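You operate a simulated robot arm through the tools that you are given. There is no shell and no other tool. Be economical: measure what you need, move in short steps, check, and stop when the job is done.

Carry out the task below with a simulated two-armed robot. There is one attempt and no reset: what you move stays moved.

JOB
Set the white overflow pipe to mark 3, the grey one to mark 3; stand both on the blue mat.
Fine: hold each pipe with the other hand while you pull its tube up. Set down upright: white overflow pipe, grey overflow pipe.

It is judged by the outcome, as a careful person would: the job done as asked, and still so three seconds after it is handed in. It fails if anything else is knocked over, pushed out of place, dropped, spilled or broken.

ROBOT AND FRAMES
Two 7-joint arms with two-finger parallel grippers on one trunk, on a base that drives. Base frame: it is fixed to the floor where the robot stands at the start and does not move with it; the origin is under the middle of the robot, x ahead of it, y to its left, z up. Lengths are in m, angles in degrees, forces in N, time in s.
The left shoulder is at the start at [0.06, 0.143, 0.926], the right one opposite. With the tool pointing down near the work surface each hand reaches from about 0.32 to 0.74 m from the robot's upright axis, wherever it stands, measured 20 degrees to its own side. Places, roughly: blue mat [0.8, -0.2, 0.8]; tube of the grey overflow pipe [0.5, -0.4, 0.9]; tube of the white overflow pipe [0.5, -0.1, 0.9]. Payload 1.57 kg a hand.
The TCP of each hand is the grasp point between the finger pads, 0.03 m short of the fingertips. In the tool frame z runs along the fingers and y along their closing line. The gripper opens to 0.11 m. The fingers are 0.024 m wide and 0.012 m thick; the gripper's body (0.048 by 0.112 m) begins 0.078 m behind the TCP.
Orientation is told as [roll, pitch, yaw] about the base's x, y, z axes, in that order, counted from this pose: with the fingers straight down and closing along the base's y, the tool's x points along the base's -x, its y along +y and its z along -z.

CONTROLS
- The arms move only by the tool send_rows. It takes "left_rows", "right_rows" or both (then of equal length, played together; a hand with none holds still); each is one flat list of numbers, 7 for each row, row after row: the shift along the base's x, y, z in units of 200 mm (1.0 is 200 mm), then the turn, a rotation vector about the base's x, y, z in units of 180 degrees (1.0 is 180 degrees), then the finger opening in mm, from 0 to 110. In form: [x, y, z, rx, ry, rz, claw, x, y, z, rx, ry, rz, claw, ...]. A call has 1 to 12 rows; each row is the pose to reach, as a shift and turn from the pose commanded when the call began. A call with a number of a shift or a turn outside -1 to 1 is refused whole. Each row takes 0.2 s and may step no farther than 0.05 m and 8.6 degrees from the row before; otherwise, or with a gripper value out of range, the whole call is refused. Where a pose cannot be reached the arm comes as near as it can. A force on the tool above 40 N (or 10 N above the force at the start of the call, whichever is more), or a blocked arm, ends the call early, and 0.2 s more pass. Each finger travels about 0.045 m/s and halts on what it meets, pressing with about 29 N; the grip force reading is that of the motor and also rises with nothing between the fingers. The clock runs only during rows and for 0.2 s after the last one: add rows that repeat a pose to give the fingers time. The reply holds the time, the measured pose of the TCP, the force on the tool along the base axes, the opening and the grip force, in the units named above and with some noise, with the torque about the TCP (base axes, N m) and any sound that the robot's microphone picked up.
- Cameras (640 x 400 px; columns grow to the right, rows downward): "scene" is now at [0.0457, -0.0269, 1.5373]; the picture's right is [-0.32, -0.95, 0.00], its down [-0.70, 0.24, -0.67] and it looks along [0.63, -0.21, -0.74] (base axes); focal length 287 px, centre (320, 200). "left" rides on the left gripper at [0.07, -0.016, -0.141] in its tool frame; the picture's right is [0.23, 0.97, 0.00], its down [-0.85, 0.20, -0.48] and it looks along [-0.47, 0.11, 0.88] (tool axes); focal length 222 px, centre (320, 200). "right" rides on the right gripper at [0.07, 0.016, -0.141] in its tool frame; the picture's right is [-0.23, 0.97, 0.00], its down [-0.86, -0.20, -0.48] and it looks along [-0.47, -0.11, 0.88] (tool axes); focal length 222 px, centre (320, 200). There is no depth. A picture from a camera that has moved, and an enlarged one, comes with that camera's place and axes in the base frame and with its lens.
- snapshot(camera): a new picture of that camera. The clock stands still meanwhile.
- move_column(by): slides the trunk up (or, below 0, down) by that many m; the arms and the scene camera ride with it, the base frame stays. It gives what a move gives, with no picture.
- steer(legs): drives the robot by 1 to 6 legs, each [ahead, left, turn to the left] in m, m and degrees, along the robot's own axes; the way and the turn of a leg run together, so that a leg with both is an arc; at most 1.5 m and 180 degrees a leg. The arms and the cameras ride along, it lands a little off, and it stops where it bumps. It gives what a move gives.
- head_to(pan, tilt): turns the head with the scene camera to pan (to the left, within 86 degrees either way) and tilt (down, from -29 to 69), counted from straight ahead of the robot. It gives what a move gives.
- zoom(camera, box): a new picture of the part [left, top, right, bottom] of that camera's present view, enlarged. The clock stands still meanwhile.
- finish_job(): hands the job in; it is judged then, once.

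Work in short steps. Places have to be worked out from the pictures, the camera data and where the tool is seen: move nearer, look again, correct. Check each grasp and each placing, and mend what went wrong. You have 120 turns and 108 pictures in all, those below and enlarged ones among them. Open the grippers and draw the arms clear of the work before you hand the job in, unless the task says otherwise; then end with one line.

The tools are called after "Emit:" as name(argument=value, ...) on one line, values as JSON. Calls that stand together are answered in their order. send_rows: Moves the arms, as the interface text tells. Its arguments: {"type":"object","properties":{"left_rows":{"type":"array"},"right_rows":{"type":"array"}},"required":[]} The other tools are called the same way: move_column (by) slides the trunk up or down; steer (legs) drives the base; head_to (pan, tilt) turns the head that bears the scene camera; snapshot (camera) takes a picture; zoom (camera, box) takes an enlarged picture of a part of a camera's view; finish_job () hands the job in.

At the start:

```text
clock: 0.0
left_tool_pos: [0.5163, 0.038, 1.0007]
left_ee_rot: [0.0, 0.0, 0.0]
left_force: [0.3, 1.0, -0.4]
left_wrist_torque: [0.03, 0.0, -0.01]
left_finger_gap: 0.1102
left_grasp_force: 0.0
right_tool_pos: [0.4185, -0.3602, 1.0008]
right_ee_rot: [0.0, -0.1, 0.0]
right_force: [-0.8, 0.7, 0.7]
right_wrist_torque: [0.01, 0.01, 0.04]
right_finger_gap: 0.11
right_grasp_force: 0.1
trunk travel left (down, up): [-0.525, 0.065]
robot x, y, heading: [-0.0015, -0.0001, -0.1]
head pan, tilt: [-18.7, 48.1]
```

scene: 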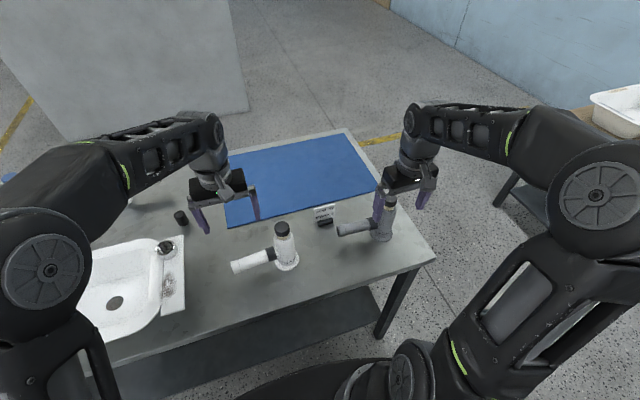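
right: 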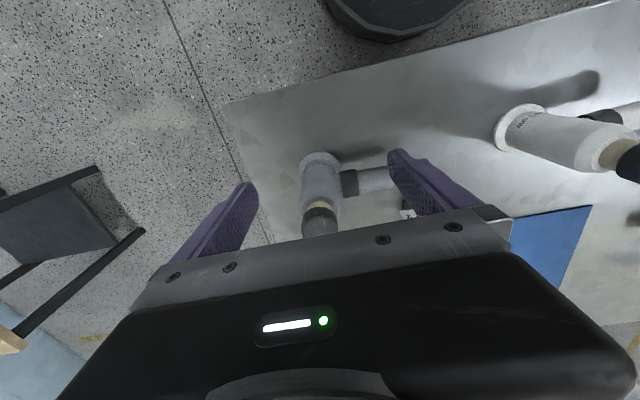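
left: 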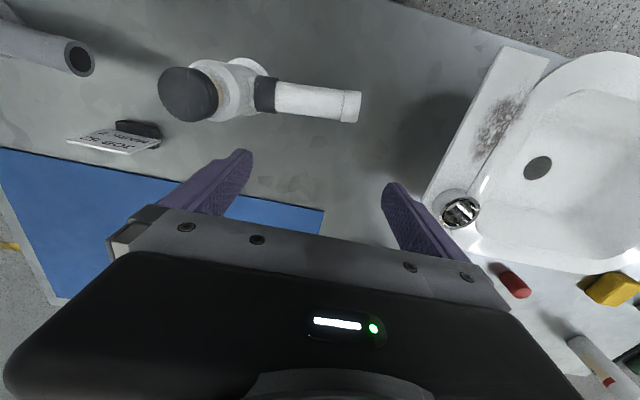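

I see the white pipe near image (285,245) and the grey one near (385,225). I zoom on both for detail.

Emit:
zoom(camera="scene", box=[220, 190, 320, 290])

Emit:
zoom(camera="scene", box=[310, 170, 430, 260])

Emit:
zoom(camera="left", box=[0, 20, 380, 180])

Emit:
zoom(camera="right", box=[260, 80, 640, 280])

```text
4.00 times, centred on (270, 240) of scene
camera zoom: at [0.0457, -0.0269, 1.5373], right [-0.32, -0.95, 0.0], down [-0.7, 0.24, -0.67], along [0.63, -0.21, -0.74], focal length 1149 px, centre (520, 40)
```

zoom: 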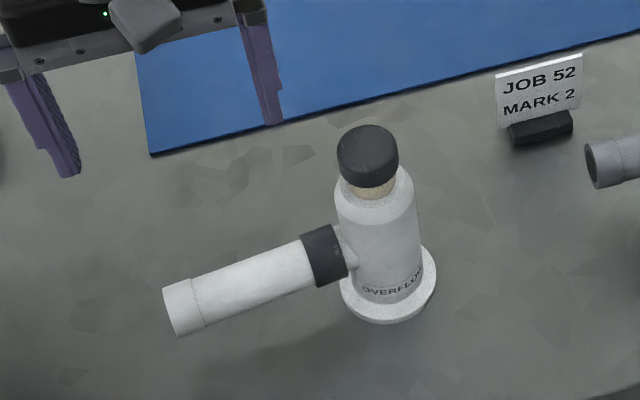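

```text
4.44 times, centred on (370, 215) of scene
camera zoom: at [0.0457, -0.0269, 1.5373], right [-0.32, -0.95, 0.0], down [-0.7, 0.24, -0.67], along [0.63, -0.21, -0.74], focal length 1277 px, centre (98, 133)
```

zoom: 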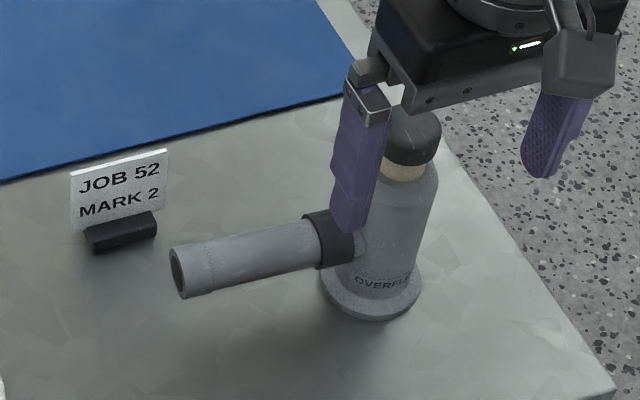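

```text
1.68 times, centred on (190, 100) of left
camera zoom: at [0.4454, 0.0226, 1.1403], right [-0.23, 0.97, 0.0], down [0.85, 0.2, 0.48], along [0.47, 0.11, -0.88], focal length 374 px, centre (539, 368)
```

zoom: 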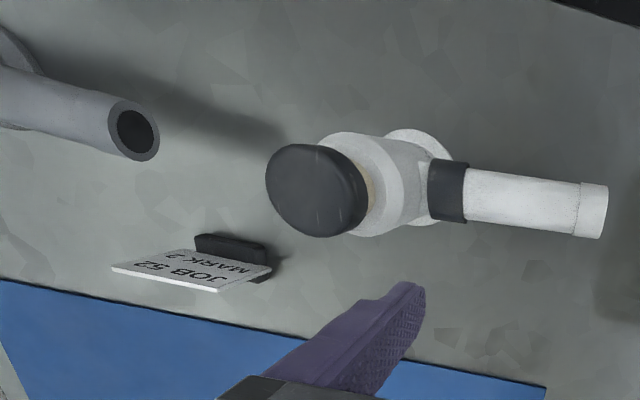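

```text
1.68 times, centred on (450, 180) of right
camera zoom: at [0.3507, -0.3435, 1.1415], right [0.23, 0.97, 0.0], down [0.86, -0.2, 0.48], along [0.47, -0.11, -0.88], focal length 374 px, centre (101, 234)
```

zoom: 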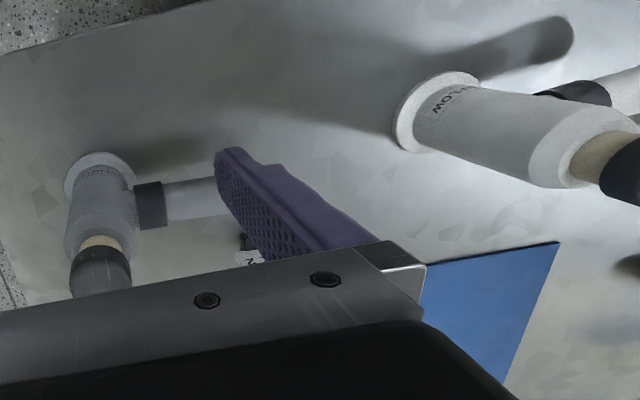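

The white pipe stands at about (0.478,-0.07) and the grey one at about (0.468,-0.37). Their side arms point to +y, the caps are near z 0.97, and the bodies are about 0.053 wide. My plan is that the right hand holds the body from the front, above the side arm, while the left hand pulls the cap from above. I back the base up for elbow room.

Emit:
steer(legs=[[-0.2, 0, 0]])

```text
clock: 1.6
left_tool_pos: [0.3107, 0.0408, 1.0003]
left_ee_rot: [0.0, -0.1, 0.0]
left_force: [0.0, 0.1, -0.3]
left_wrist_torque: [0.02, 0.0, 0.01]
left_finger_gap: 0.11
left_grasp_force: 0.0
right_tool_pos: [0.2143, -0.3597, 1.0007]
right_ee_rot: [-0.1, -0.2, 0.0]
right_force: [0.1, -0.6, 1.2]
right_wrist_torque: [-0.03, -0.02, 0.0]
right_finger_gap: 0.1102
right_grasp_force: 0.0
trunk travel left (down, up): [-0.525, 0.065]
robot x, y, heading: [-0.2035, 0.0035, -0.3]
head pan, tilt: [-18.7, 48.1]
```

The base moved back 0.2 m. I aim the head at the pipes from here and look again.

Emit:
head_to(pan=-14, tilt=42)

Emit:
snapshot(camera="scene")

Emit:
zoom(camera="scene", box=[240, 150, 420, 262])

```text
clock: 2.3
left_tool_pos: [0.3124, 0.0389, 0.9993]
left_ee_rot: [0.0, 0.0, -0.1]
left_force: [0.1, -0.4, -0.6]
left_wrist_torque: [-0.02, 0.02, 0.0]
left_finger_gap: 0.1101
left_grasp_force: 0.1
right_tool_pos: [0.2152, -0.3602, 0.9999]
right_ee_rot: [-0.1, 0.0, -0.1]
right_force: [0.8, 0.4, -0.1]
right_wrist_torque: [-0.01, 0.01, -0.01]
right_finger_gap: 0.1101
right_grasp_force: 0.1
trunk travel left (down, up): [-0.525, 0.065]
robot x, y, heading: [-0.2017, 0.0008, 0.1]
head pan, tilt: [-14.0, 42.0]
```

```text
100 pictures are left
camera scene: at [-0.1517, -0.022, 1.5458], right [-0.24, -0.97, 0.0], down [-0.65, 0.16, -0.74], along [0.72, -0.18, -0.67], focal length 287 px, centre (320, 200)
```

scene: 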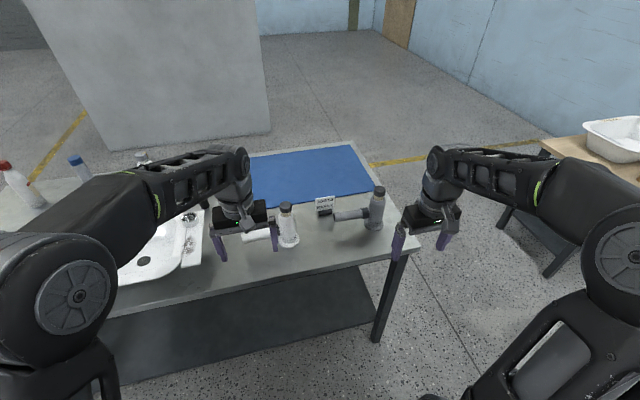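

```text
3.56 times, centred on (330, 206) of scene
camera zoom: at [-0.1517, -0.022, 1.5458], right [-0.24, -0.97, 0.0], down [-0.65, 0.16, -0.74], along [0.72, -0.18, -0.67], focal length 1021 px, centre (284, 179)
```

zoom: 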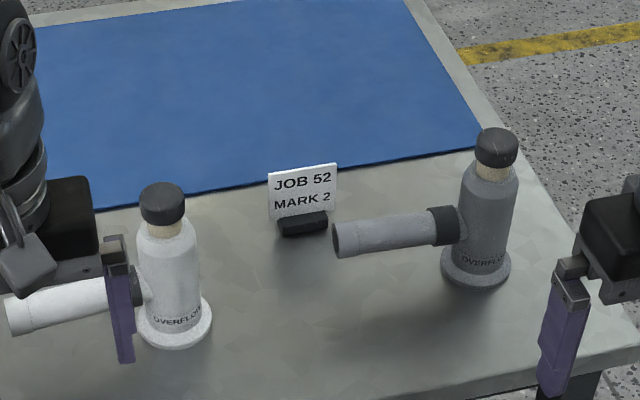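

Both estimates agree: white at (0.479,-0.074), grey at (0.472,-0.377), body top about 0.93, side-arm axis about 0.87. The right hand will hold from the -y side with its fingers passing either side of the side arm. First I pitch it towards horizontal while moving it forward and up in free space.

Emit:
send_rows(right_rows=[0.07, 0, 0.03, 0, -0.0432, 0, 110, 0.14, 0, 0.06, 0, -0.0864, 0, 110, 0.21, 0, 0.09, 0, -0.1296, 0, 110, 0.28, 0, 0.12, 0, -0.1728, 0, 110, 0.35, 0, 0.15, 0, -0.216, 0, 110, 0.42, 0, 0.18, 0, -0.2592, 0, 110, 0.49, 0, 0.21, 0, -0.3024, 0, 110, 0.56, 0, 0.24, 0, -0.3456, 0, 110, 0.63, 0, 0.27, 0, -0.3889, 0, 110])

```text
clock: 4.3
left_tool_pos: [0.3114, 0.0384, 0.9997]
left_ee_rot: [0.1, 0.0, -0.1]
left_force: [-0.8, 0.2, 0.3]
left_wrist_torque: [0.01, 0.01, 0.0]
left_finger_gap: 0.11
left_grasp_force: 0.1
right_tool_pos: [0.3416, -0.36, 1.0535]
right_ee_rot: [-0.1, -70.1, -0.1]
right_force: [0.6, 0.0, 0.7]
right_wrist_torque: [0.0, -0.02, 0.05]
right_finger_gap: 0.1099
right_grasp_force: 0.0
trunk travel left (down, up): [-0.525, 0.065]
robot x, y, heading: [-0.2056, 0.0014, 0.2]
head pan, tilt: [-14.0, 42.0]
```

With this approach the right hand would sweep over the grey pipe, so I do grey first. I shift the base 0.22 m to the right so both hands reach it.

Emit:
steer(legs=[[0, -0.22, 0]])

Emit:
send_rows(right_rows=[0.05, 0.0, -0.02, 0, 0, 0.0444, 110, 0.1, 0.0, -0.04, 0, 0, 0.0889, 110, 0.15, 0.0, -0.06, 0, 0, 0.1333, 110, 0.2, 0.0, -0.08, 0, 0, 0.1778, 110, 0.25, 0.0, -0.1, 0, 0, 0.2222, 110, 0.3, 0.0, -0.12, 0, 0, 0.2667, 110, 0.35, 0.0, -0.14, 0, 0, 0.3111, 110, 0.4, 0.0, -0.16, 0, 0, 0.3556, 110, 0.45, 0.0, -0.18, 0, 0, 0.4, 110, 0.5, 0.0, -0.2, 0, 0, 0.4444, 110])

Emit:
snapshot(camera="scene")

```text
clock: 6.0
left_tool_pos: [0.3125, -0.1805, 0.9999]
left_ee_rot: [0.1, 0.0, 0.2]
left_force: [-0.4, 0.7, 0.0]
left_wrist_torque: [0.05, 0.03, 0.0]
left_finger_gap: 0.1098
left_grasp_force: 0.1
right_tool_pos: [0.3423, -0.5815, 1.0536]
right_ee_rot: [0.1, -70.0, 0.1]
right_force: [0.4, 0.3, -0.6]
right_wrist_torque: [-0.01, -0.02, 0.04]
right_finger_gap: 0.1102
right_grasp_force: 0.1
trunk travel left (down, up): [-0.525, 0.065]
robot x, y, heading: [-0.2058, -0.223, -0.1]
head pan, tilt: [-14.0, 42.0]
```

```text
clock: 8.2
left_tool_pos: [0.3115, -0.1816, 1.0005]
left_ee_rot: [0.2, -0.1, 0.1]
left_force: [-0.4, 0.3, 0.4]
left_wrist_torque: [0.02, -0.03, -0.03]
left_finger_gap: 0.11
left_grasp_force: 0.2
right_tool_pos: [0.4126, -0.5328, 1.005]
right_ee_rot: [-1.9, -69.5, 77.1]
right_force: [-0.2, -0.5, -1.0]
right_wrist_torque: [0.07, -0.03, 0.01]
right_finger_gap: 0.1101
right_grasp_force: 0.0
right hand out of reach, approached as far as the arm can: row 9, 10
trunk travel left (down, up): [-0.525, 0.065]
robot x, y, heading: [-0.2042, -0.2216, 0.1]
head pan, tilt: [-14.0, 42.0]
```

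```text
98 pictures are left
camera scene: at [-0.1521, -0.2442, 1.5458], right [-0.24, -0.97, 0.0], down [-0.65, 0.16, -0.74], along [0.72, -0.18, -0.67], focal length 287 px, centre (320, 200)
```

scene: 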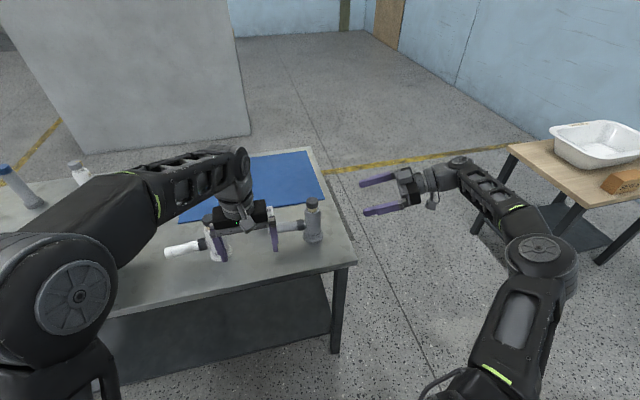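

The arm is near its limit, so I drive 0.1 m ahead and then raise the left hand to keep it well above everything.

Emit:
steer(legs=[[0.09, 0, 0]])

Emit:
snapshot(camera="right")

Emit:
zoom(camera="scene", box=[220, 170, 440, 310])

```text
clock: 9.3
left_tool_pos: [0.4062, -0.1793, 1.0002]
left_ee_rot: [0.1, 0.0, 0.1]
left_force: [0.4, -0.7, -0.2]
left_wrist_torque: [0.02, 0.06, -0.02]
left_finger_gap: 0.1101
left_grasp_force: 0.1
right_tool_pos: [0.5068, -0.5308, 1.0038]
right_ee_rot: [-1.3, -69.4, 76.4]
right_force: [0.2, 0.3, -0.7]
right_wrist_torque: [0.05, 0.03, 0.02]
right_finger_gap: 0.1101
right_grasp_force: 0.1
trunk travel left (down, up): [-0.525, 0.065]
robot x, y, heading: [-0.1134, -0.2215, 0.4]
head pan, tilt: [-14.0, 42.0]
```

```text
97 pictures are left
camera right: at [0.4521, -0.6788, 0.9885], right [-0.92, 0.32, 0.21], down [0.15, -0.19, 0.97], along [0.35, 0.93, 0.13], focal length 222 px, centre (320, 200)
```

right: 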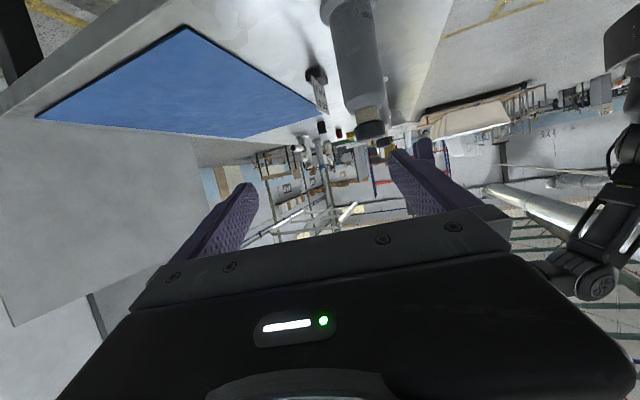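

```text
2.86 times, centred on (330, 240) of scene
camera zoom: at [-0.0574, -0.2423, 1.5458], right [-0.24, -0.97, 0.0], down [-0.65, 0.16, -0.74], along [0.72, -0.18, -0.67], focal length 821 px, centre (291, 86)
```

zoom: 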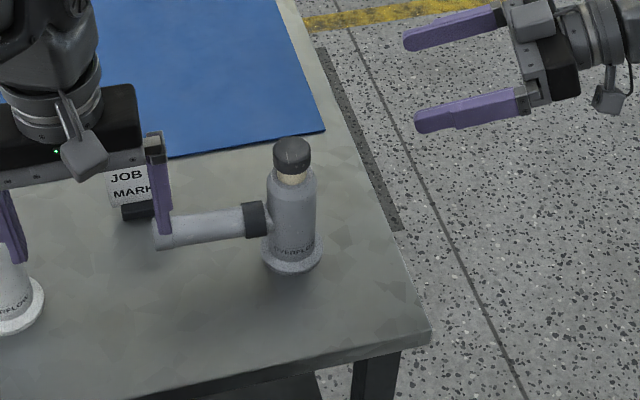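

Grey refined: axis at (0.479,-0.378), with the hand to its right. I move the right hand down to a stand-off and check whether commanded and measured agree.

Emit:
send_rows(right_rows=[-0.1, 0.05, -0.1, 0, 0, 0, 110, -0.2, 0.1, -0.25, 0, 0, 0, 110, -0.28, 0.15, -0.4, 0, 0, 0, 110])

```text
clock: 10.1
left_tool_pos: [0.4036, -0.181, 0.9994]
left_ee_rot: [0.0, 0.0, 0.1]
left_force: [-0.4, 0.2, 0.1]
left_wrist_torque: [-0.01, -0.01, 0.0]
left_finger_gap: 0.11
left_grasp_force: 0.1
right_tool_pos: [0.4478, -0.5001, 0.9236]
right_ee_rot: [-1.5, -69.3, 76.8]
right_force: [-0.3, 0.4, 0.5]
right_wrist_torque: [0.0, 0.02, 0.01]
right_finger_gap: 0.1098
right_grasp_force: 0.1
trunk travel left (down, up): [-0.525, 0.065]
robot x, y, heading: [-0.1098, -0.2209, 0.1]
head pan, tilt: [-14.0, 42.0]
```

Commands start from the measured pose. I advance most of the way with open fingers straddling the grey body and check from both cameras.

Emit:
send_rows(right_rows=[0.04, 0.13, -0.05, 0, 0, 0, 110, 0.07, 0.26, -0.095, 0, 0, 0, 110, 0.1, 0.4, -0.095, 0, 0, 0, 110])

Emit:
zoom(camera="scene", box=[240, 170, 400, 270])

Emit:
snapshot(camera="right")

```text
clock: 10.9
left_tool_pos: [0.4045, -0.1786, 0.9995]
left_ee_rot: [0.1, 0.0, 0.1]
left_force: [-0.4, -0.3, -0.4]
left_wrist_torque: [-0.01, 0.01, -0.04]
left_finger_gap: 0.1102
left_grasp_force: 0.0
right_tool_pos: [0.4685, -0.4217, 0.906]
right_ee_rot: [-1.5, -69.4, 76.8]
right_force: [0.0, 0.1, 0.3]
right_wrist_torque: [0.03, 0.03, -0.02]
right_finger_gap: 0.11
right_grasp_force: 0.0
trunk travel left (down, up): [-0.525, 0.065]
robot x, y, heading: [-0.1117, -0.2174, 0.4]
head pan, tilt: [-14.0, 42.0]
```

```text
4.00 times, centred on (320, 220) of scene
camera zoom: at [-0.0591, -0.2419, 1.5459], right [-0.24, -0.97, 0.0], down [-0.65, 0.16, -0.74], along [0.72, -0.18, -0.67], focal length 1149 px, centre (320, 120)
```

zoom: 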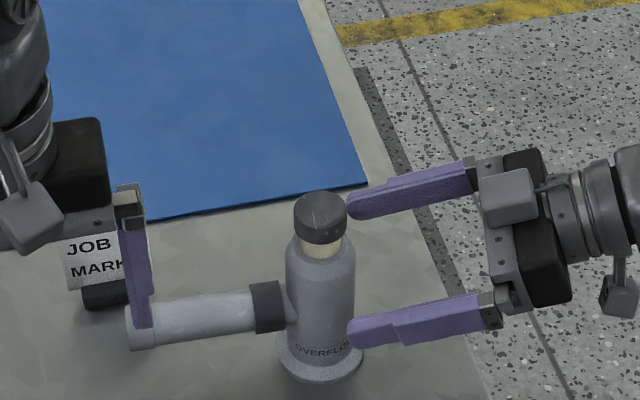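

```text
94 pictures are left
camera right: at [0.4144, -0.5691, 0.8905], right [-0.92, 0.32, 0.2], down [0.15, -0.19, 0.97], along [0.35, 0.93, 0.13], focal length 222 px, centre (320, 200)
```

right: 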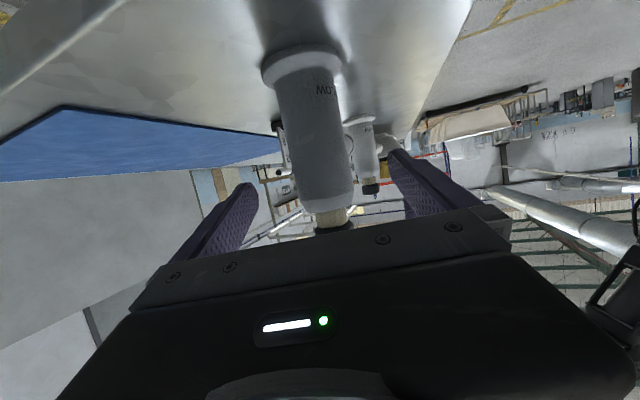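

Well centred. I advance the rest and close the fingers.

Emit:
send_rows(right_rows=[0.02, 0.09, 0, 0, 0, 0, 110, 0.045, 0.19, 0, 0, 0, 0, 110, 0.045, 0.19, 0, 0, 0, 0, 80, 0.045, 0.19, 0, 0, 0, 0, 60, 0.045, 0.19, 0, 0, 0, 0, 40, 0.045, 0.19, 0, 0, 0, 0, 40, 0.045, 0.19, 0, 0, 0, 0, 40])

Emit:
zoom(camera="scene", box=[240, 170, 400, 270])

```text
clock: 12.5
left_tool_pos: [0.4046, -0.1807, 0.9998]
left_ee_rot: [0.1, -0.1, 0.2]
left_force: [0.1, -0.7, 1.0]
left_wrist_torque: [-0.01, -0.04, 0.02]
left_finger_gap: 0.1101
left_grasp_force: 0.0
right_tool_pos: [0.4771, -0.384, 0.9065]
right_ee_rot: [-1.4, -69.4, 76.7]
right_force: [0.5, -0.1, -0.4]
right_wrist_torque: [0.03, 0.04, 0.02]
right_finger_gap: 0.0508
right_grasp_force: 25.2
trunk travel left (down, up): [-0.525, 0.065]
robot x, y, heading: [-0.1149, -0.2222, 0.3]
head pan, tilt: [-14.0, 42.0]
```

```text
4.00 times, centred on (320, 220) of scene
camera zoom: at [-0.0593, -0.2422, 1.5459], right [-0.24, -0.97, 0.0], down [-0.65, 0.16, -0.74], along [0.72, -0.18, -0.67], focal length 1149 px, centre (320, 120)
```

zoom: 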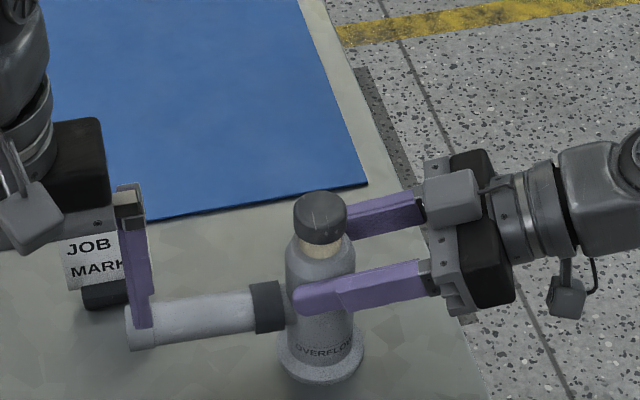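

Gripped: 51 mm, 25 N. Now I bring the left hand up and over the grey cap, with fingertips staying above it.

Emit:
send_rows(left_rows=[0, 0, 0.2, 0, 0, 0, 110, 0.1, -0.2, 0.3, 0, 0, 0, 110, 0.2, -0.4, 0.3, 0, 0, 0, 110, 0.3, -0.6, 0.3, 0, 0, 0, 110, 0.36, -0.8, 0.3, 0, 0, 0, 110, 0.372, -0.987, 0.2, 0, 0, 0, 110])

Emit:
snapshot(camera="scene")

Emit:
snapshot(camera="left")

```text
clock: 13.9
left_tool_pos: [0.411, -0.2947, 1.0675]
left_ee_rot: [-0.3, -1.5, -1.3]
left_force: [-0.5, -0.7, -0.1]
left_wrist_torque: [0.16, -0.09, 0.0]
left_finger_gap: 0.1098
left_grasp_force: 0.1
left hand out of reach, approached as far as the arm can: row 3, 4, 5, 6
right_tool_pos: [0.4752, -0.3878, 0.9059]
right_ee_rot: [-1.5, -69.5, 76.8]
right_force: [0.0, -1.6, 3.0]
right_wrist_torque: [-0.04, 0.11, 0.0]
right_finger_gap: 0.0504
right_grasp_force: 29.3
trunk travel left (down, up): [-0.525, 0.065]
robot x, y, heading: [-0.113, -0.2253, 0.1]
head pan, tilt: [-14.0, 42.0]
```

```text
92 pictures are left
camera scene: at [-0.0617, -0.2474, 1.5459], right [-0.24, -0.97, 0.0], down [-0.65, 0.16, -0.74], along [0.72, -0.18, -0.67], focal length 287 px, centre (320, 200)
```

scene: 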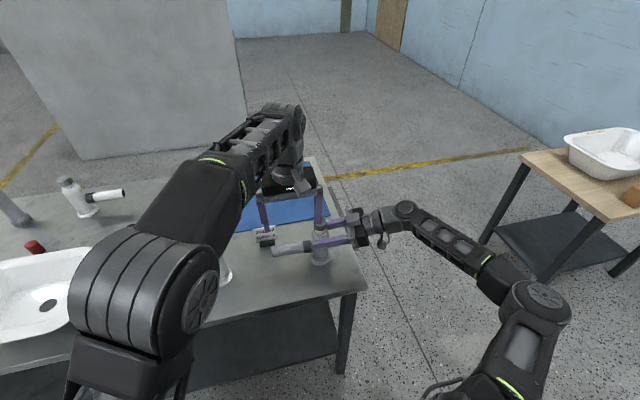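

```text
91 pictures are left
camera left: at [0.3359, -0.3087, 1.2059], right [-0.2, 0.98, -0.01], down [0.85, 0.18, 0.5], along [0.49, 0.09, -0.87], focal length 222 px, centre (320, 200)
```

left: 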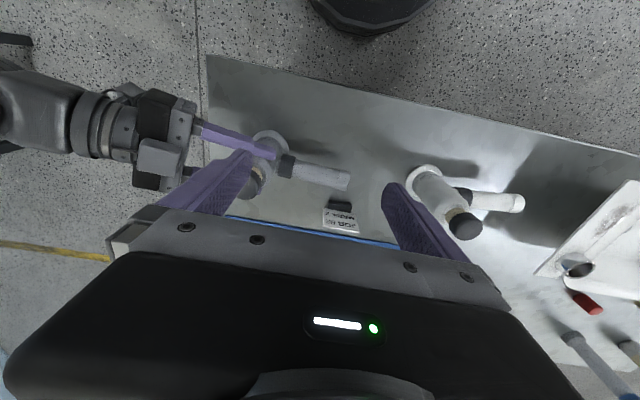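

The left hand can't reach that far to the right. I move it back up to a comfortable spot, lift the grey pipe 4 cm with the right hand, and look at the hold.

Emit:
send_rows(left_rows=[0, 0.1, 0.08, 0, 0, 0, 110, -0.05, 0.25, 0.15, 0, 0, 0, 110, -0.1, 0.38, 0.2, 0, 0, 0, 110], right_rows=[0, 0, 0.06, 0, 0, 0, 40, 0, 0, 0.13, 0, 0, 0, 40, 0, 0, 0.2, 0, 0, 0, 40])

Emit:
snapshot(camera="scene")

```text
clock: 14.7
left_tool_pos: [0.3816, -0.253, 1.1101]
left_ee_rot: [0.8, -3.8, -1.3]
left_force: [0.8, -0.1, -0.2]
left_wrist_torque: [0.03, 0.07, -0.01]
left_finger_gap: 0.1101
left_grasp_force: 0.1
left hand out of reach, approached as far as the arm can: row 1, 2, 3
right_tool_pos: [0.4798, -0.3831, 0.9437]
right_ee_rot: [-1.0, -69.4, 76.3]
right_force: [-0.2, -0.6, -2.1]
right_wrist_torque: [0.03, 0.01, 0.06]
right_finger_gap: 0.0503
right_grasp_force: 28.8
trunk travel left (down, up): [-0.525, 0.065]
robot x, y, heading: [-0.109, -0.2209, 0.3]
head pan, tilt: [-14.0, 42.0]
```

```text
90 pictures are left
camera scene: at [-0.0557, -0.2441, 1.5455], right [-0.24, -0.97, 0.0], down [-0.65, 0.16, -0.74], along [0.72, -0.18, -0.67], focal length 287 px, centre (320, 200)
```

scene: 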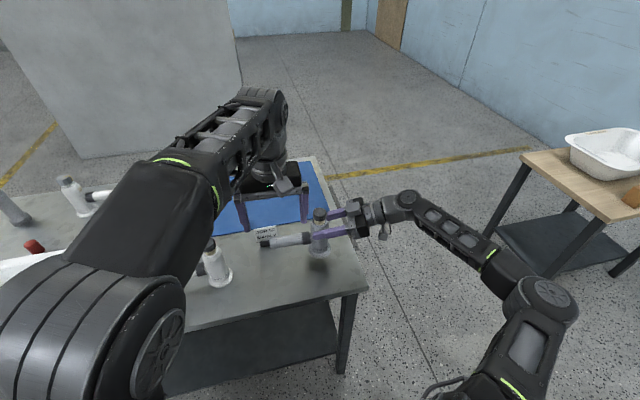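

The pipe is held firmly in the air. I carry it leftward and nearer, staying clear of the white pipe, under the left hand's comfortable area.

Emit:
send_rows(right_rows=[-0.15, 0, 0, 0, 0, 0, 40, -0.3, 0.05, 0, 0, 0, 0, 40, -0.45, 0.15, 0, 0, 0, 0, 40, -0.52, 0.3, 0, 0, 0, 0, 40, -0.52, 0.45, 0, 0, 0, 0, 40, -0.52, 0.6, 0, 0, 0, 0, 40, -0.52, 0.75, -0.05, 0, 0, 0, 40])

Emit:
snapshot(camera="left")

Emit:
snapshot(camera="scene")

```text
clock: 16.3
left_tool_pos: [0.3792, -0.2507, 1.1115]
left_ee_rot: [0.7, -4.0, -1.3]
left_force: [0.4, 0.3, 0.2]
left_wrist_torque: [0.0, -0.01, 0.04]
left_finger_gap: 0.1099
left_grasp_force: 0.1
right_tool_pos: [0.3748, -0.2331, 0.9356]
right_ee_rot: [-1.3, -69.5, 76.4]
right_force: [-0.5, 0.6, -2.1]
right_wrist_torque: [-0.04, 0.01, -0.01]
right_finger_gap: 0.0505
right_grasp_force: 29.1
trunk travel left (down, up): [-0.525, 0.065]
robot x, y, heading: [-0.1114, -0.223, 0.1]
head pan, tilt: [-14.0, 42.0]
```

```text
89 pictures are left
camera left: at [0.2994, -0.2676, 1.2466], right [-0.21, 0.98, 0.0], down [0.82, 0.17, 0.54], along [0.53, 0.11, -0.84], focal length 222 px, centre (320, 200)
```

left: 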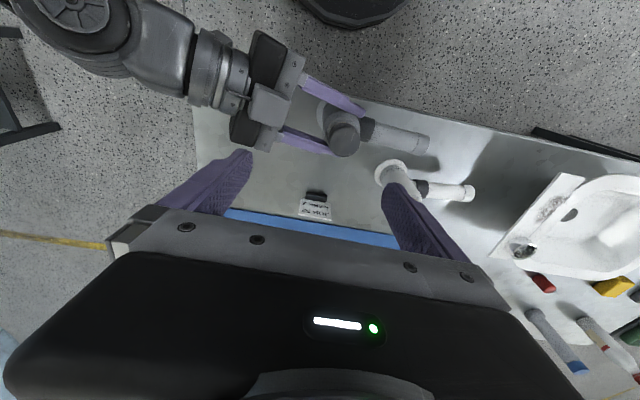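

```text
88 pictures are left
camera scene: at [-0.0588, -0.2418, 1.5458], right [-0.24, -0.97, 0.0], down [-0.65, 0.16, -0.74], along [0.72, -0.18, -0.67], focal length 287 px, centre (320, 200)
```

scene: 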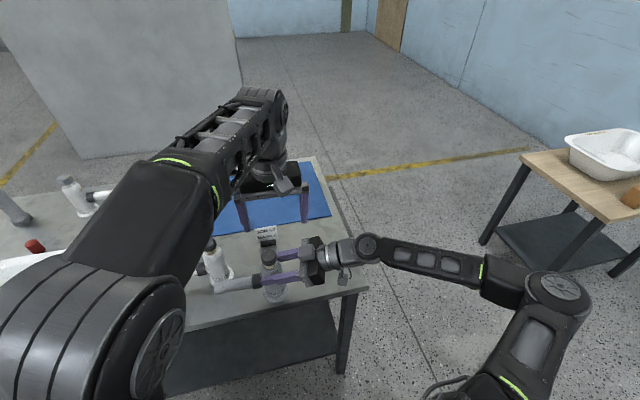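

The cap is at about (0.374,-0.227) with its top at z≈0.998. I lower the left hand over it with the tilt removed, fingers open.

Emit:
send_rows(left_rows=[-0.01, 0.06, -0.15, -0.002, 0.01, 0.004, 110, -0.02, 0.12, -0.3, -0.004, 0.0217, 0.007, 110, -0.022, 0.12, -0.45, -0.004, 0.0217, 0.007, 110])

Emit:
snapshot(camera="left")

Emit:
zoom(camera="scene", box=[190, 200, 350, 300])

```text
clock: 17.1
left_tool_pos: [0.3766, -0.2247, 1.0232]
left_ee_rot: [-0.1, -0.1, -0.1]
left_force: [0.6, 0.2, 0.1]
left_wrist_torque: [-0.01, -0.03, 0.0]
left_finger_gap: 0.11
left_grasp_force: 0.1
right_tool_pos: [0.3735, -0.2331, 0.9356]
right_ee_rot: [-1.4, -69.5, 76.6]
right_force: [0.1, 0.1, -1.3]
right_wrist_torque: [-0.04, 0.01, 0.0]
right_finger_gap: 0.0505
right_grasp_force: 28.8
trunk travel left (down, up): [-0.525, 0.065]
robot x, y, heading: [-0.1124, -0.2217, 0.0]
head pan, tilt: [-14.0, 42.0]
```

```text
87 pictures are left
camera left: at [0.3055, -0.2416, 1.1632], right [-0.23, 0.97, 0.0], down [0.85, 0.2, 0.48], along [0.47, 0.11, -0.88], focal length 222 px, centre (320, 200)
```

left: 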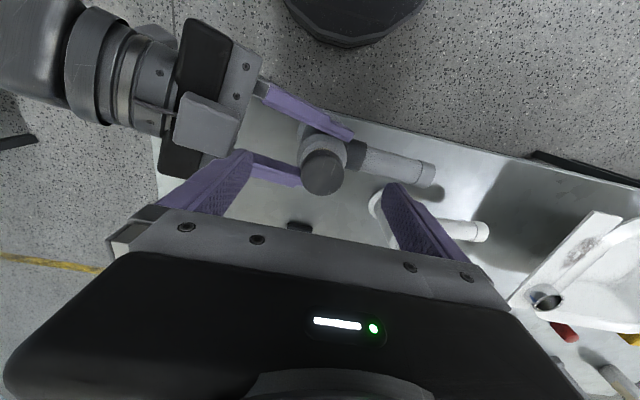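

```text
4.00 times, centred on (270, 250) of scene
camera zoom: at [-0.0589, -0.2423, 1.5459], right [-0.24, -0.97, 0.0], down [-0.65, 0.16, -0.74], along [0.72, -0.18, -0.67], focal length 1149 px, centre (520, 0)
```

zoom: 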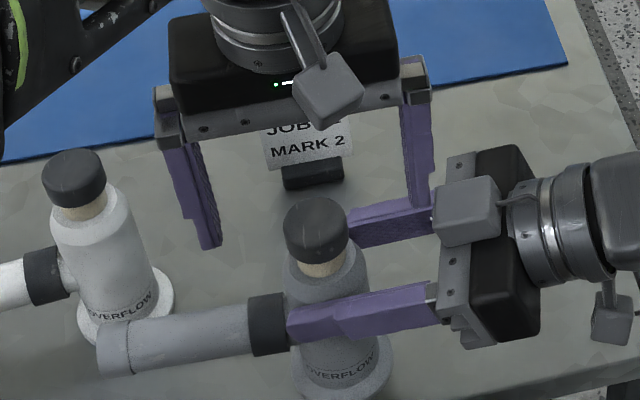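

Alignment looks good. I narrow the fingers to 60 mm, then lower to grasp height with a small x correction, then close on the cap.

Emit:
send_rows(left_rows=[-0.02, 0, 0, 0, 0, 0, 90, -0.02, 0, 0, 0, 0, 0, 75, -0.02, 0, 0, 0, 0, 0, 60, -0.02, 0, -0.05, 0, 0, 0, 60, -0.02, 0, -0.095, 0, 0, 0, 60, -0.02, 0, -0.095, 0, 0, 0, 45, -0.02, 0, -0.095, 0, 0, 0, 30, -0.02, 0, -0.095, 0, 0, 0, 30, -0.02, 0, -0.095, 0, 0, 0, 30])

Emit:
zoom(camera="scene", box=[190, 200, 350, 300])

```text
clock: 19.1
left_tool_pos: [0.3722, -0.2234, 1.0042]
left_ee_rot: [0.1, -0.1, 0.1]
left_force: [3.3, 12.8, 0.3]
left_wrist_torque: [0.13, -0.13, 0.09]
left_finger_gap: 0.0366
left_grasp_force: 29.2
right_tool_pos: [0.3736, -0.2328, 0.9337]
right_ee_rot: [-1.3, -69.4, 76.5]
right_force: [-3.1, -12.6, -1.4]
right_wrist_torque: [0.74, -0.07, -0.06]
right_finger_gap: 0.0505
right_grasp_force: 28.9
trunk travel left (down, up): [-0.525, 0.065]
robot x, y, heading: [-0.1112, -0.2202, -0.1]
head pan, tilt: [-14.0, 42.0]
```

```text
4.00 times, centred on (270, 250) of scene
camera zoom: at [-0.0592, -0.2423, 1.5459], right [-0.24, -0.97, 0.0], down [-0.65, 0.16, -0.74], along [0.72, -0.18, -0.67], focal length 1149 px, centre (520, 0)
```

zoom: 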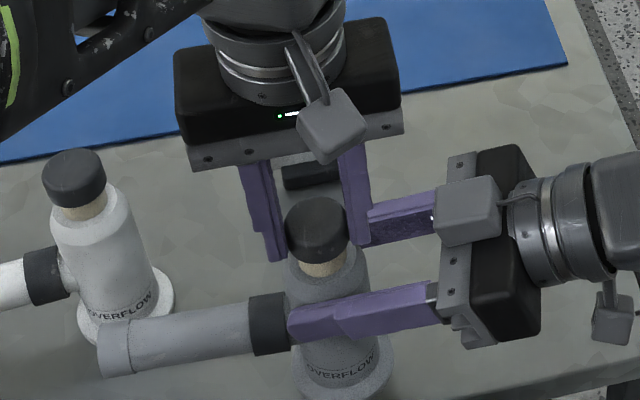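

The cap is gripped (36.6 mm) with a 12 N side load. I relieve that by shifting the left hand slightly to +y.

Emit:
send_rows(left_rows=[-0.005, 0.015, 0, 0, 0, 0, 30, -0.005, 0.02, 0, 0, 0, 0, 30])

```text
clock: 19.7
left_tool_pos: [0.3705, -0.2221, 1.0058]
left_ee_rot: [-0.3, -0.1, 0.1]
left_force: [8.1, 0.9, -0.8]
left_wrist_torque: [0.27, -0.19, 0.06]
left_finger_gap: 0.0365
left_grasp_force: 28.6
right_tool_pos: [0.3734, -0.2313, 0.9357]
right_ee_rot: [-1.5, -69.4, 76.9]
right_force: [-8.4, -1.7, 1.9]
right_wrist_torque: [-0.23, -0.38, -0.02]
right_finger_gap: 0.0503
right_grasp_force: 28.8
trunk travel left (down, up): [-0.525, 0.065]
robot x, y, heading: [-0.1115, -0.2159, 0.1]
head pan, tilt: [-14.0, 42.0]
```

The y load is gone but there is some x load, so I shift back +x and pull up 8 mm in small steps.

Emit:
send_rows(left_rows=[0.008, 0, 0.01, 0, 0, 0, 30, 0.008, 0, 0.02, 0, 0, 0, 30, 0.008, 0, 0.03, 0, 0, 0, 30, 0.008, 0, 0.04, 0, 0, 0, 30])

Emit:
zoom(camera="scene", box=[230, 230, 310, 280])

```text
clock: 20.7
left_tool_pos: [0.3705, -0.2225, 1.0129]
left_ee_rot: [-0.2, 0.0, -0.1]
left_force: [0.8, -12.9, -1.9]
left_wrist_torque: [-0.61, -0.08, -0.08]
left_finger_gap: 0.0365
left_grasp_force: 29.3
right_tool_pos: [0.3741, -0.2316, 0.9357]
right_ee_rot: [-1.5, -69.3, 76.7]
right_force: [-0.1, 12.4, 0.6]
right_wrist_torque: [-0.31, 0.05, 0.1]
right_finger_gap: 0.0502
right_grasp_force: 28.6
trunk travel left (down, up): [-0.525, 0.065]
robot x, y, heading: [-0.1133, -0.2172, 0.0]
head pan, tilt: [-14.0, 42.0]
```

```text
8.00 times, centred on (270, 255) of scene
camera zoom: at [-0.0592, -0.2422, 1.5459], right [-0.24, -0.97, 0.0], down [-0.65, 0.16, -0.74], along [0.72, -0.18, -0.67], focal length 2298 px, centre (720, -240)
```

zoom: 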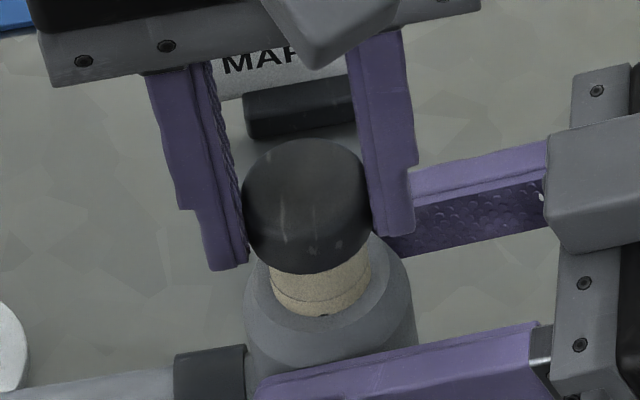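

The tube slides; one ring line has emerged and a second marking is at the rim. I pull another 8 mm.

Emit:
send_rows(left_rows=[0, -0.004, 0.01, 0, 0, 0, 30, 0, -0.008, 0.02, 0, 0, 0, 30, 0, -0.008, 0.03, 0, 0, 0, 30, 0, -0.008, 0.04, 0, 0, 0, 30])

Emit:
zoom(camera="scene", box=[230, 230, 310, 280])

```text
clock: 21.7
left_tool_pos: [0.3721, -0.2222, 1.0198]
left_ee_rot: [-0.1, -0.1, 0.0]
left_force: [-1.0, -9.9, -0.8]
left_wrist_torque: [-0.64, 0.15, 0.02]
left_finger_gap: 0.0366
left_grasp_force: 28.9
right_tool_pos: [0.3754, -0.2323, 0.9351]
right_ee_rot: [-1.4, -69.3, 76.6]
right_force: [1.7, 10.5, 1.1]
right_wrist_torque: [-0.3, -0.02, -0.04]
right_finger_gap: 0.0504
right_grasp_force: 28.9
trunk travel left (down, up): [-0.525, 0.065]
robot x, y, heading: [-0.1099, -0.2208, 0.3]
head pan, tilt: [-14.0, 42.0]
```

```text
8.00 times, centred on (270, 255) of scene
camera zoom: at [-0.0592, -0.2423, 1.5458], right [-0.24, -0.97, 0.0], down [-0.65, 0.16, -0.74], along [0.72, -0.18, -0.67], focal length 2298 px, centre (720, -240)
```

zoom: 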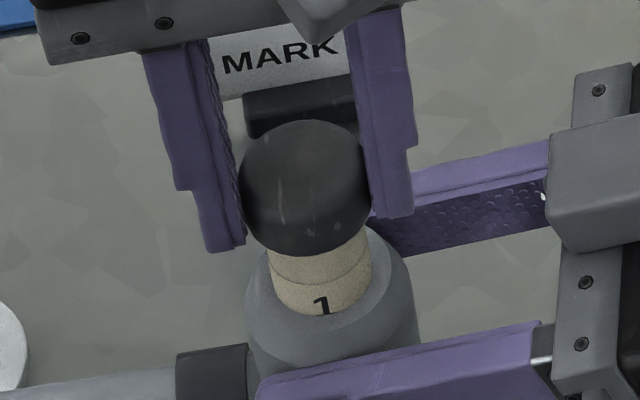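

The number "1" shows under the first ring. I pull on another 10 mm.

Emit:
send_rows(left_rows=[0, -0.006, 0.0125, 0, 0, 0, 30, 0, -0.008, 0.025, 0, 0, 0, 30, 0, -0.008, 0.0375, 0, 0, 0, 30, 0, -0.008, 0.05, 0, 0, 0, 30])

Emit:
zoom(camera="scene", box=[230, 230, 310, 280])

```text
clock: 22.7
left_tool_pos: [0.3721, -0.2231, 1.03]
left_ee_rot: [0.0, -0.1, 0.0]
left_force: [-5.5, -4.2, -1.7]
left_wrist_torque: [-0.45, 0.37, 0.12]
left_finger_gap: 0.0363
left_grasp_force: 28.7
right_tool_pos: [0.3748, -0.2323, 0.9356]
right_ee_rot: [-1.4, -69.4, 76.6]
right_force: [4.2, 2.7, 2.8]
right_wrist_torque: [0.09, 0.14, -0.12]
right_finger_gap: 0.0503
right_grasp_force: 28.5
trunk travel left (down, up): [-0.525, 0.065]
robot x, y, heading: [-0.1105, -0.2228, 0.1]
head pan, tilt: [-14.0, 42.0]
```

```text
8.00 times, centred on (270, 255) of scene
camera zoom: at [-0.0592, -0.2422, 1.5459], right [-0.24, -0.97, 0.0], down [-0.65, 0.16, -0.74], along [0.72, -0.18, -0.67], focal length 2298 px, centre (720, -240)
```

zoom: 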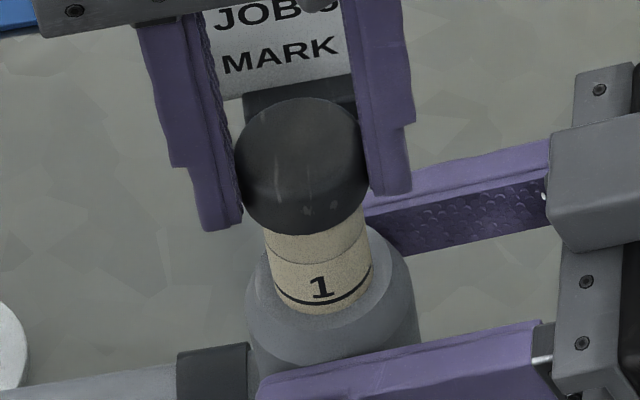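

Mark 1 is the dark ring below its number, now just about at the rim. I pull 10 mm further and watch for mark 2.

Emit:
send_rows(left_rows=[0.003, -0.002, 0.0125, 0, 0, 0, 30, 0.003, -0.003, 0.025, 0, 0, 0, 30, 0.003, -0.003, 0.0375, 0, 0, 0, 30, 0.003, -0.003, 0.05, 0, 0, 0, 30])

Emit:
zoom(camera="scene", box=[230, 230, 310, 280])

```text
clock: 23.7
left_tool_pos: [0.3725, -0.2245, 1.0393]
left_ee_rot: [0.1, 0.0, 0.0]
left_force: [-6.5, 9.9, -2.4]
left_wrist_torque: [0.1, 0.44, 0.17]
left_finger_gap: 0.0367
left_grasp_force: 28.7
right_tool_pos: [0.3748, -0.2316, 0.9352]
right_ee_rot: [-1.4, -69.4, 76.5]
right_force: [7.0, -9.3, 2.4]
right_wrist_torque: [0.87, 0.23, -0.17]
right_finger_gap: 0.0504
right_grasp_force: 29.2
trunk travel left (down, up): [-0.525, 0.065]
robot x, y, heading: [-0.1117, -0.2199, -0.1]
head pan, tilt: [-14.0, 42.0]
```

```text
8.00 times, centred on (270, 255) of scene
camera zoom: at [-0.0592, -0.2422, 1.5459], right [-0.24, -0.97, 0.0], down [-0.65, 0.16, -0.74], along [0.72, -0.18, -0.67], focal length 2298 px, centre (720, -240)
```

zoom: 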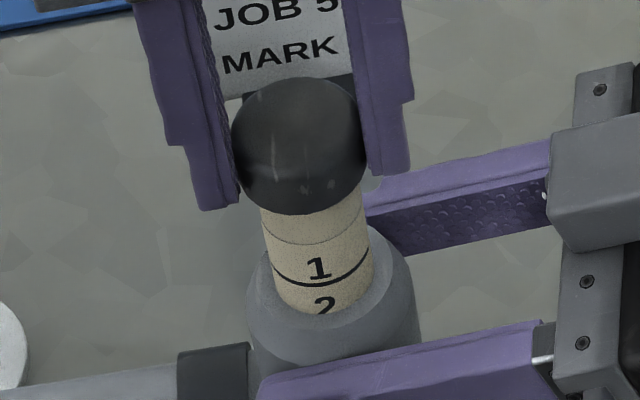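

"2" is emerging. I pull another 10 mm with slight side relief.

Emit:
send_rows(left_rows=[0.004, 0.006, 0.0125, 0, 0, 0, 30, 0.006, 0.01, 0.025, 0, 0, 0, 30, 0.006, 0.01, 0.0375, 0, 0, 0, 30, 0.006, 0.01, 0.05, 0, 0, 0, 30])

Emit:
zoom(camera="scene", box=[230, 230, 310, 280])

```text
clock: 24.7
left_tool_pos: [0.373, -0.2232, 1.0488]
left_ee_rot: [-0.1, 0.0, -0.1]
left_force: [-15.6, -0.4, -1.6]
left_wrist_torque: [0.17, 1.03, 0.05]
left_finger_gap: 0.0367
left_grasp_force: 28.5
right_tool_pos: [0.374, -0.2331, 0.9355]
right_ee_rot: [-1.5, -69.4, 76.7]
right_force: [14.9, 0.6, 1.0]
right_wrist_torque: [-0.29, 0.79, -0.17]
right_finger_gap: 0.0506
right_grasp_force: 28.7
trunk travel left (down, up): [-0.525, 0.065]
robot x, y, heading: [-0.1108, -0.2253, 0.0]
head pan, tilt: [-14.0, 42.0]
```

```text
8.00 times, centred on (270, 255) of scene
camera zoom: at [-0.0592, -0.2423, 1.5459], right [-0.24, -0.97, 0.0], down [-0.65, 0.16, -0.74], along [0.72, -0.18, -0.67], focal length 2298 px, centre (720, -240)
```

zoom: 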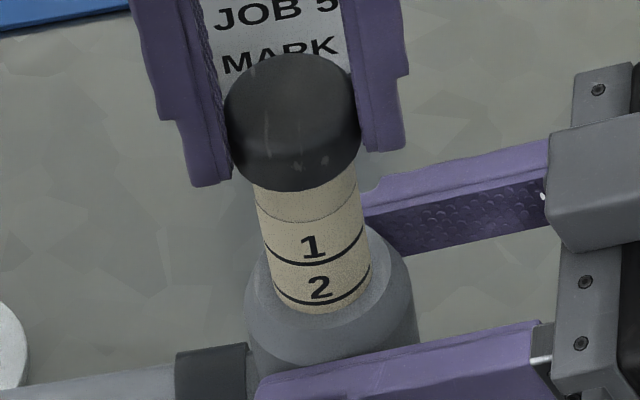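

Ring spacing is about 18.8 mm and ring 2 is about 5 mm past the rim, so ring 3 should meet the rim near z≈1.062. I relieve x and pull 10 mm more.

Emit:
send_rows(left_rows=[-0.006, 0, 0.0125, 0, 0, 0, 30, -0.012, 0, 0.025, 0, 0, 0, 30, -0.012, 0, 0.0375, 0, 0, 0, 30, -0.012, 0, 0.052, 0, 0, 0, 30])

Emit:
zoom(camera="scene", box=[246, 235, 294, 265])

```text
clock: 25.7
left_tool_pos: [0.3715, -0.2224, 1.0609]
left_ee_rot: [-0.2, -0.1, 0.1]
left_force: [-3.5, -1.9, -1.7]
left_wrist_torque: [-0.36, 0.27, -0.06]
left_finger_gap: 0.0365
left_grasp_force: 29.2
right_tool_pos: [0.3723, -0.2324, 0.9353]
right_ee_rot: [-1.3, -69.4, 76.7]
right_force: [4.6, 2.0, 2.1]
right_wrist_torque: [0.04, 0.22, 0.03]
right_finger_gap: 0.0505
right_grasp_force: 29.0
trunk travel left (down, up): [-0.525, 0.065]
robot x, y, heading: [-0.1124, -0.2193, 0.0]
head pan, tilt: [-14.0, 42.0]
```

```text
13.33 times, centred on (270, 250) of scene
camera zoom: at [-0.0592, -0.2422, 1.5459], right [-0.24, -0.97, 0.0], down [-0.65, 0.16, -0.74], along [0.72, -0.18, -0.67], focal length 3830 px, centre (987, -467)
```

zoom: 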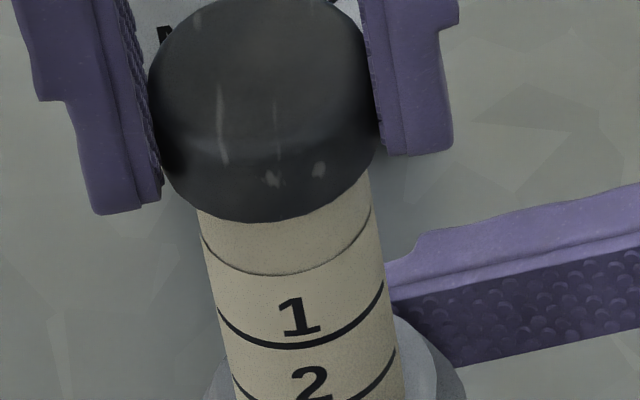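

The view was framed too high; I look lower at the rim.

Emit:
zoom(camera="scene", box=[246, 248, 294, 278])

```text
13.33 times, centred on (270, 263) of scene
camera zoom: at [-0.0592, -0.2422, 1.5459], right [-0.24, -0.97, 0.0], down [-0.65, 0.16, -0.74], along [0.72, -0.18, -0.67], focal length 3830 px, centre (987, -640)
```

zoom: 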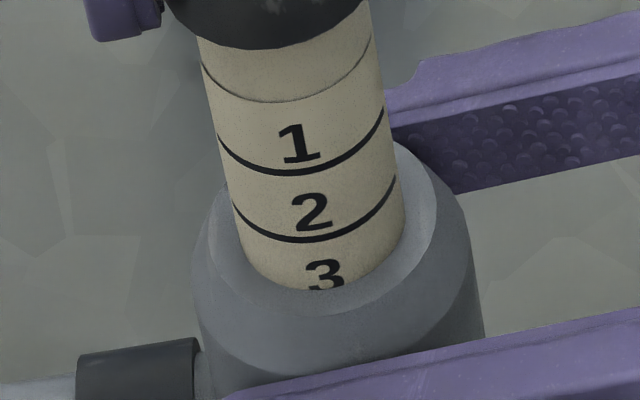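

Ring 3 lies about 4 mm below the rim. I pull 3.5 mm more.

Emit:
send_rows(left_rows=[-0.002, 0, 0.009, 0, 0, 0, 30, -0.002, 0, 0.018, 0, 0, 0, 30, -0.002, 0, 0.018, 0, 0, 0, 30])

Emit:
zoom(camera="scene", box=[246, 248, 294, 278])

```text
clock: 26.5
left_tool_pos: [0.3715, -0.2229, 1.064]
left_ee_rot: [-0.1, -0.1, 0.0]
left_force: [5.8, -0.9, -0.6]
left_wrist_torque: [-0.27, -0.54, 0.02]
left_finger_gap: 0.0366
left_grasp_force: 29.2
right_tool_pos: [0.3739, -0.2323, 0.9355]
right_ee_rot: [-1.3, -69.4, 76.8]
right_force: [-5.3, 1.4, 0.3]
right_wrist_torque: [0.1, -0.2, 0.01]
right_finger_gap: 0.0504
right_grasp_force: 29.0
trunk travel left (down, up): [-0.525, 0.065]
robot x, y, heading: [-0.1099, -0.221, 0.0]
head pan, tilt: [-14.0, 42.0]
```

```text
13.33 times, centred on (270, 263) of scene
camera zoom: at [-0.0592, -0.2423, 1.5459], right [-0.24, -0.97, 0.0], down [-0.65, 0.16, -0.74], along [0.72, -0.18, -0.67], focal length 3830 px, centre (987, -640)
```

zoom: 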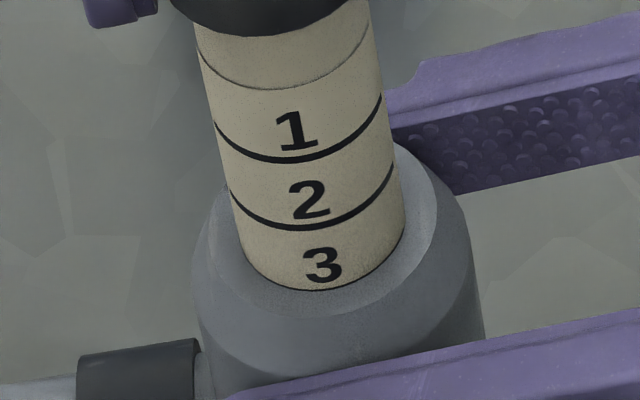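

Ring 3 is just appearing at the rim. I add half a millimetre, then open the left hand and check that the tube stays.

Emit:
send_rows(left_rows=[0.003, 0, 0.004, 0, 0, 0, 30, 0.003, 0, 0.004, 0, 0, 0, 30, 0.003, 0, 0.004, 0, 0, 0, 45, 0.003, 0, 0.004, 0, 0, 0, 60, 0.003, 0, 0.004, 0, 0, 0, 60])

Emit:
zoom(camera="scene", box=[246, 248, 294, 278])

```text
clock: 27.7
left_tool_pos: [0.3717, -0.2229, 1.0641]
left_ee_rot: [0.1, -0.1, 0.0]
left_force: [-0.3, -0.2, 0.6]
left_wrist_torque: [-0.02, -0.01, 0.03]
left_finger_gap: 0.0599
left_grasp_force: 0.0
right_tool_pos: [0.3752, -0.2323, 0.9344]
right_ee_rot: [-1.4, -69.3, 76.7]
right_force: [-0.3, 0.3, -0.5]
right_wrist_torque: [-0.06, -0.01, -0.01]
right_finger_gap: 0.0504
right_grasp_force: 28.6
trunk travel left (down, up): [-0.525, 0.065]
robot x, y, heading: [-0.1155, -0.2225, 0.1]
head pan, tilt: [-14.0, 42.0]
```

```text
13.33 times, centred on (270, 263) of scene
camera zoom: at [-0.0592, -0.2422, 1.5459], right [-0.24, -0.97, 0.0], down [-0.65, 0.16, -0.74], along [0.72, -0.18, -0.67], focal length 3830 px, centre (987, -640)
```

zoom: 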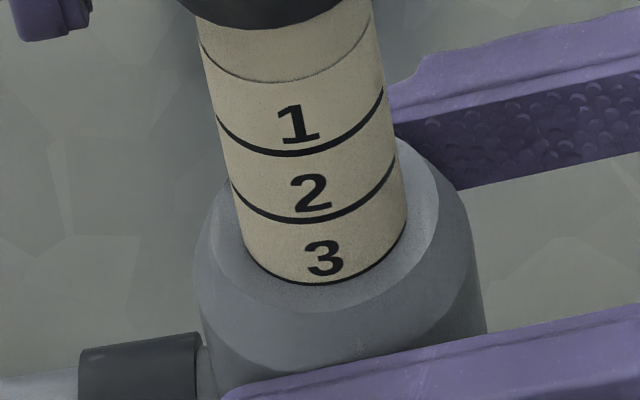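

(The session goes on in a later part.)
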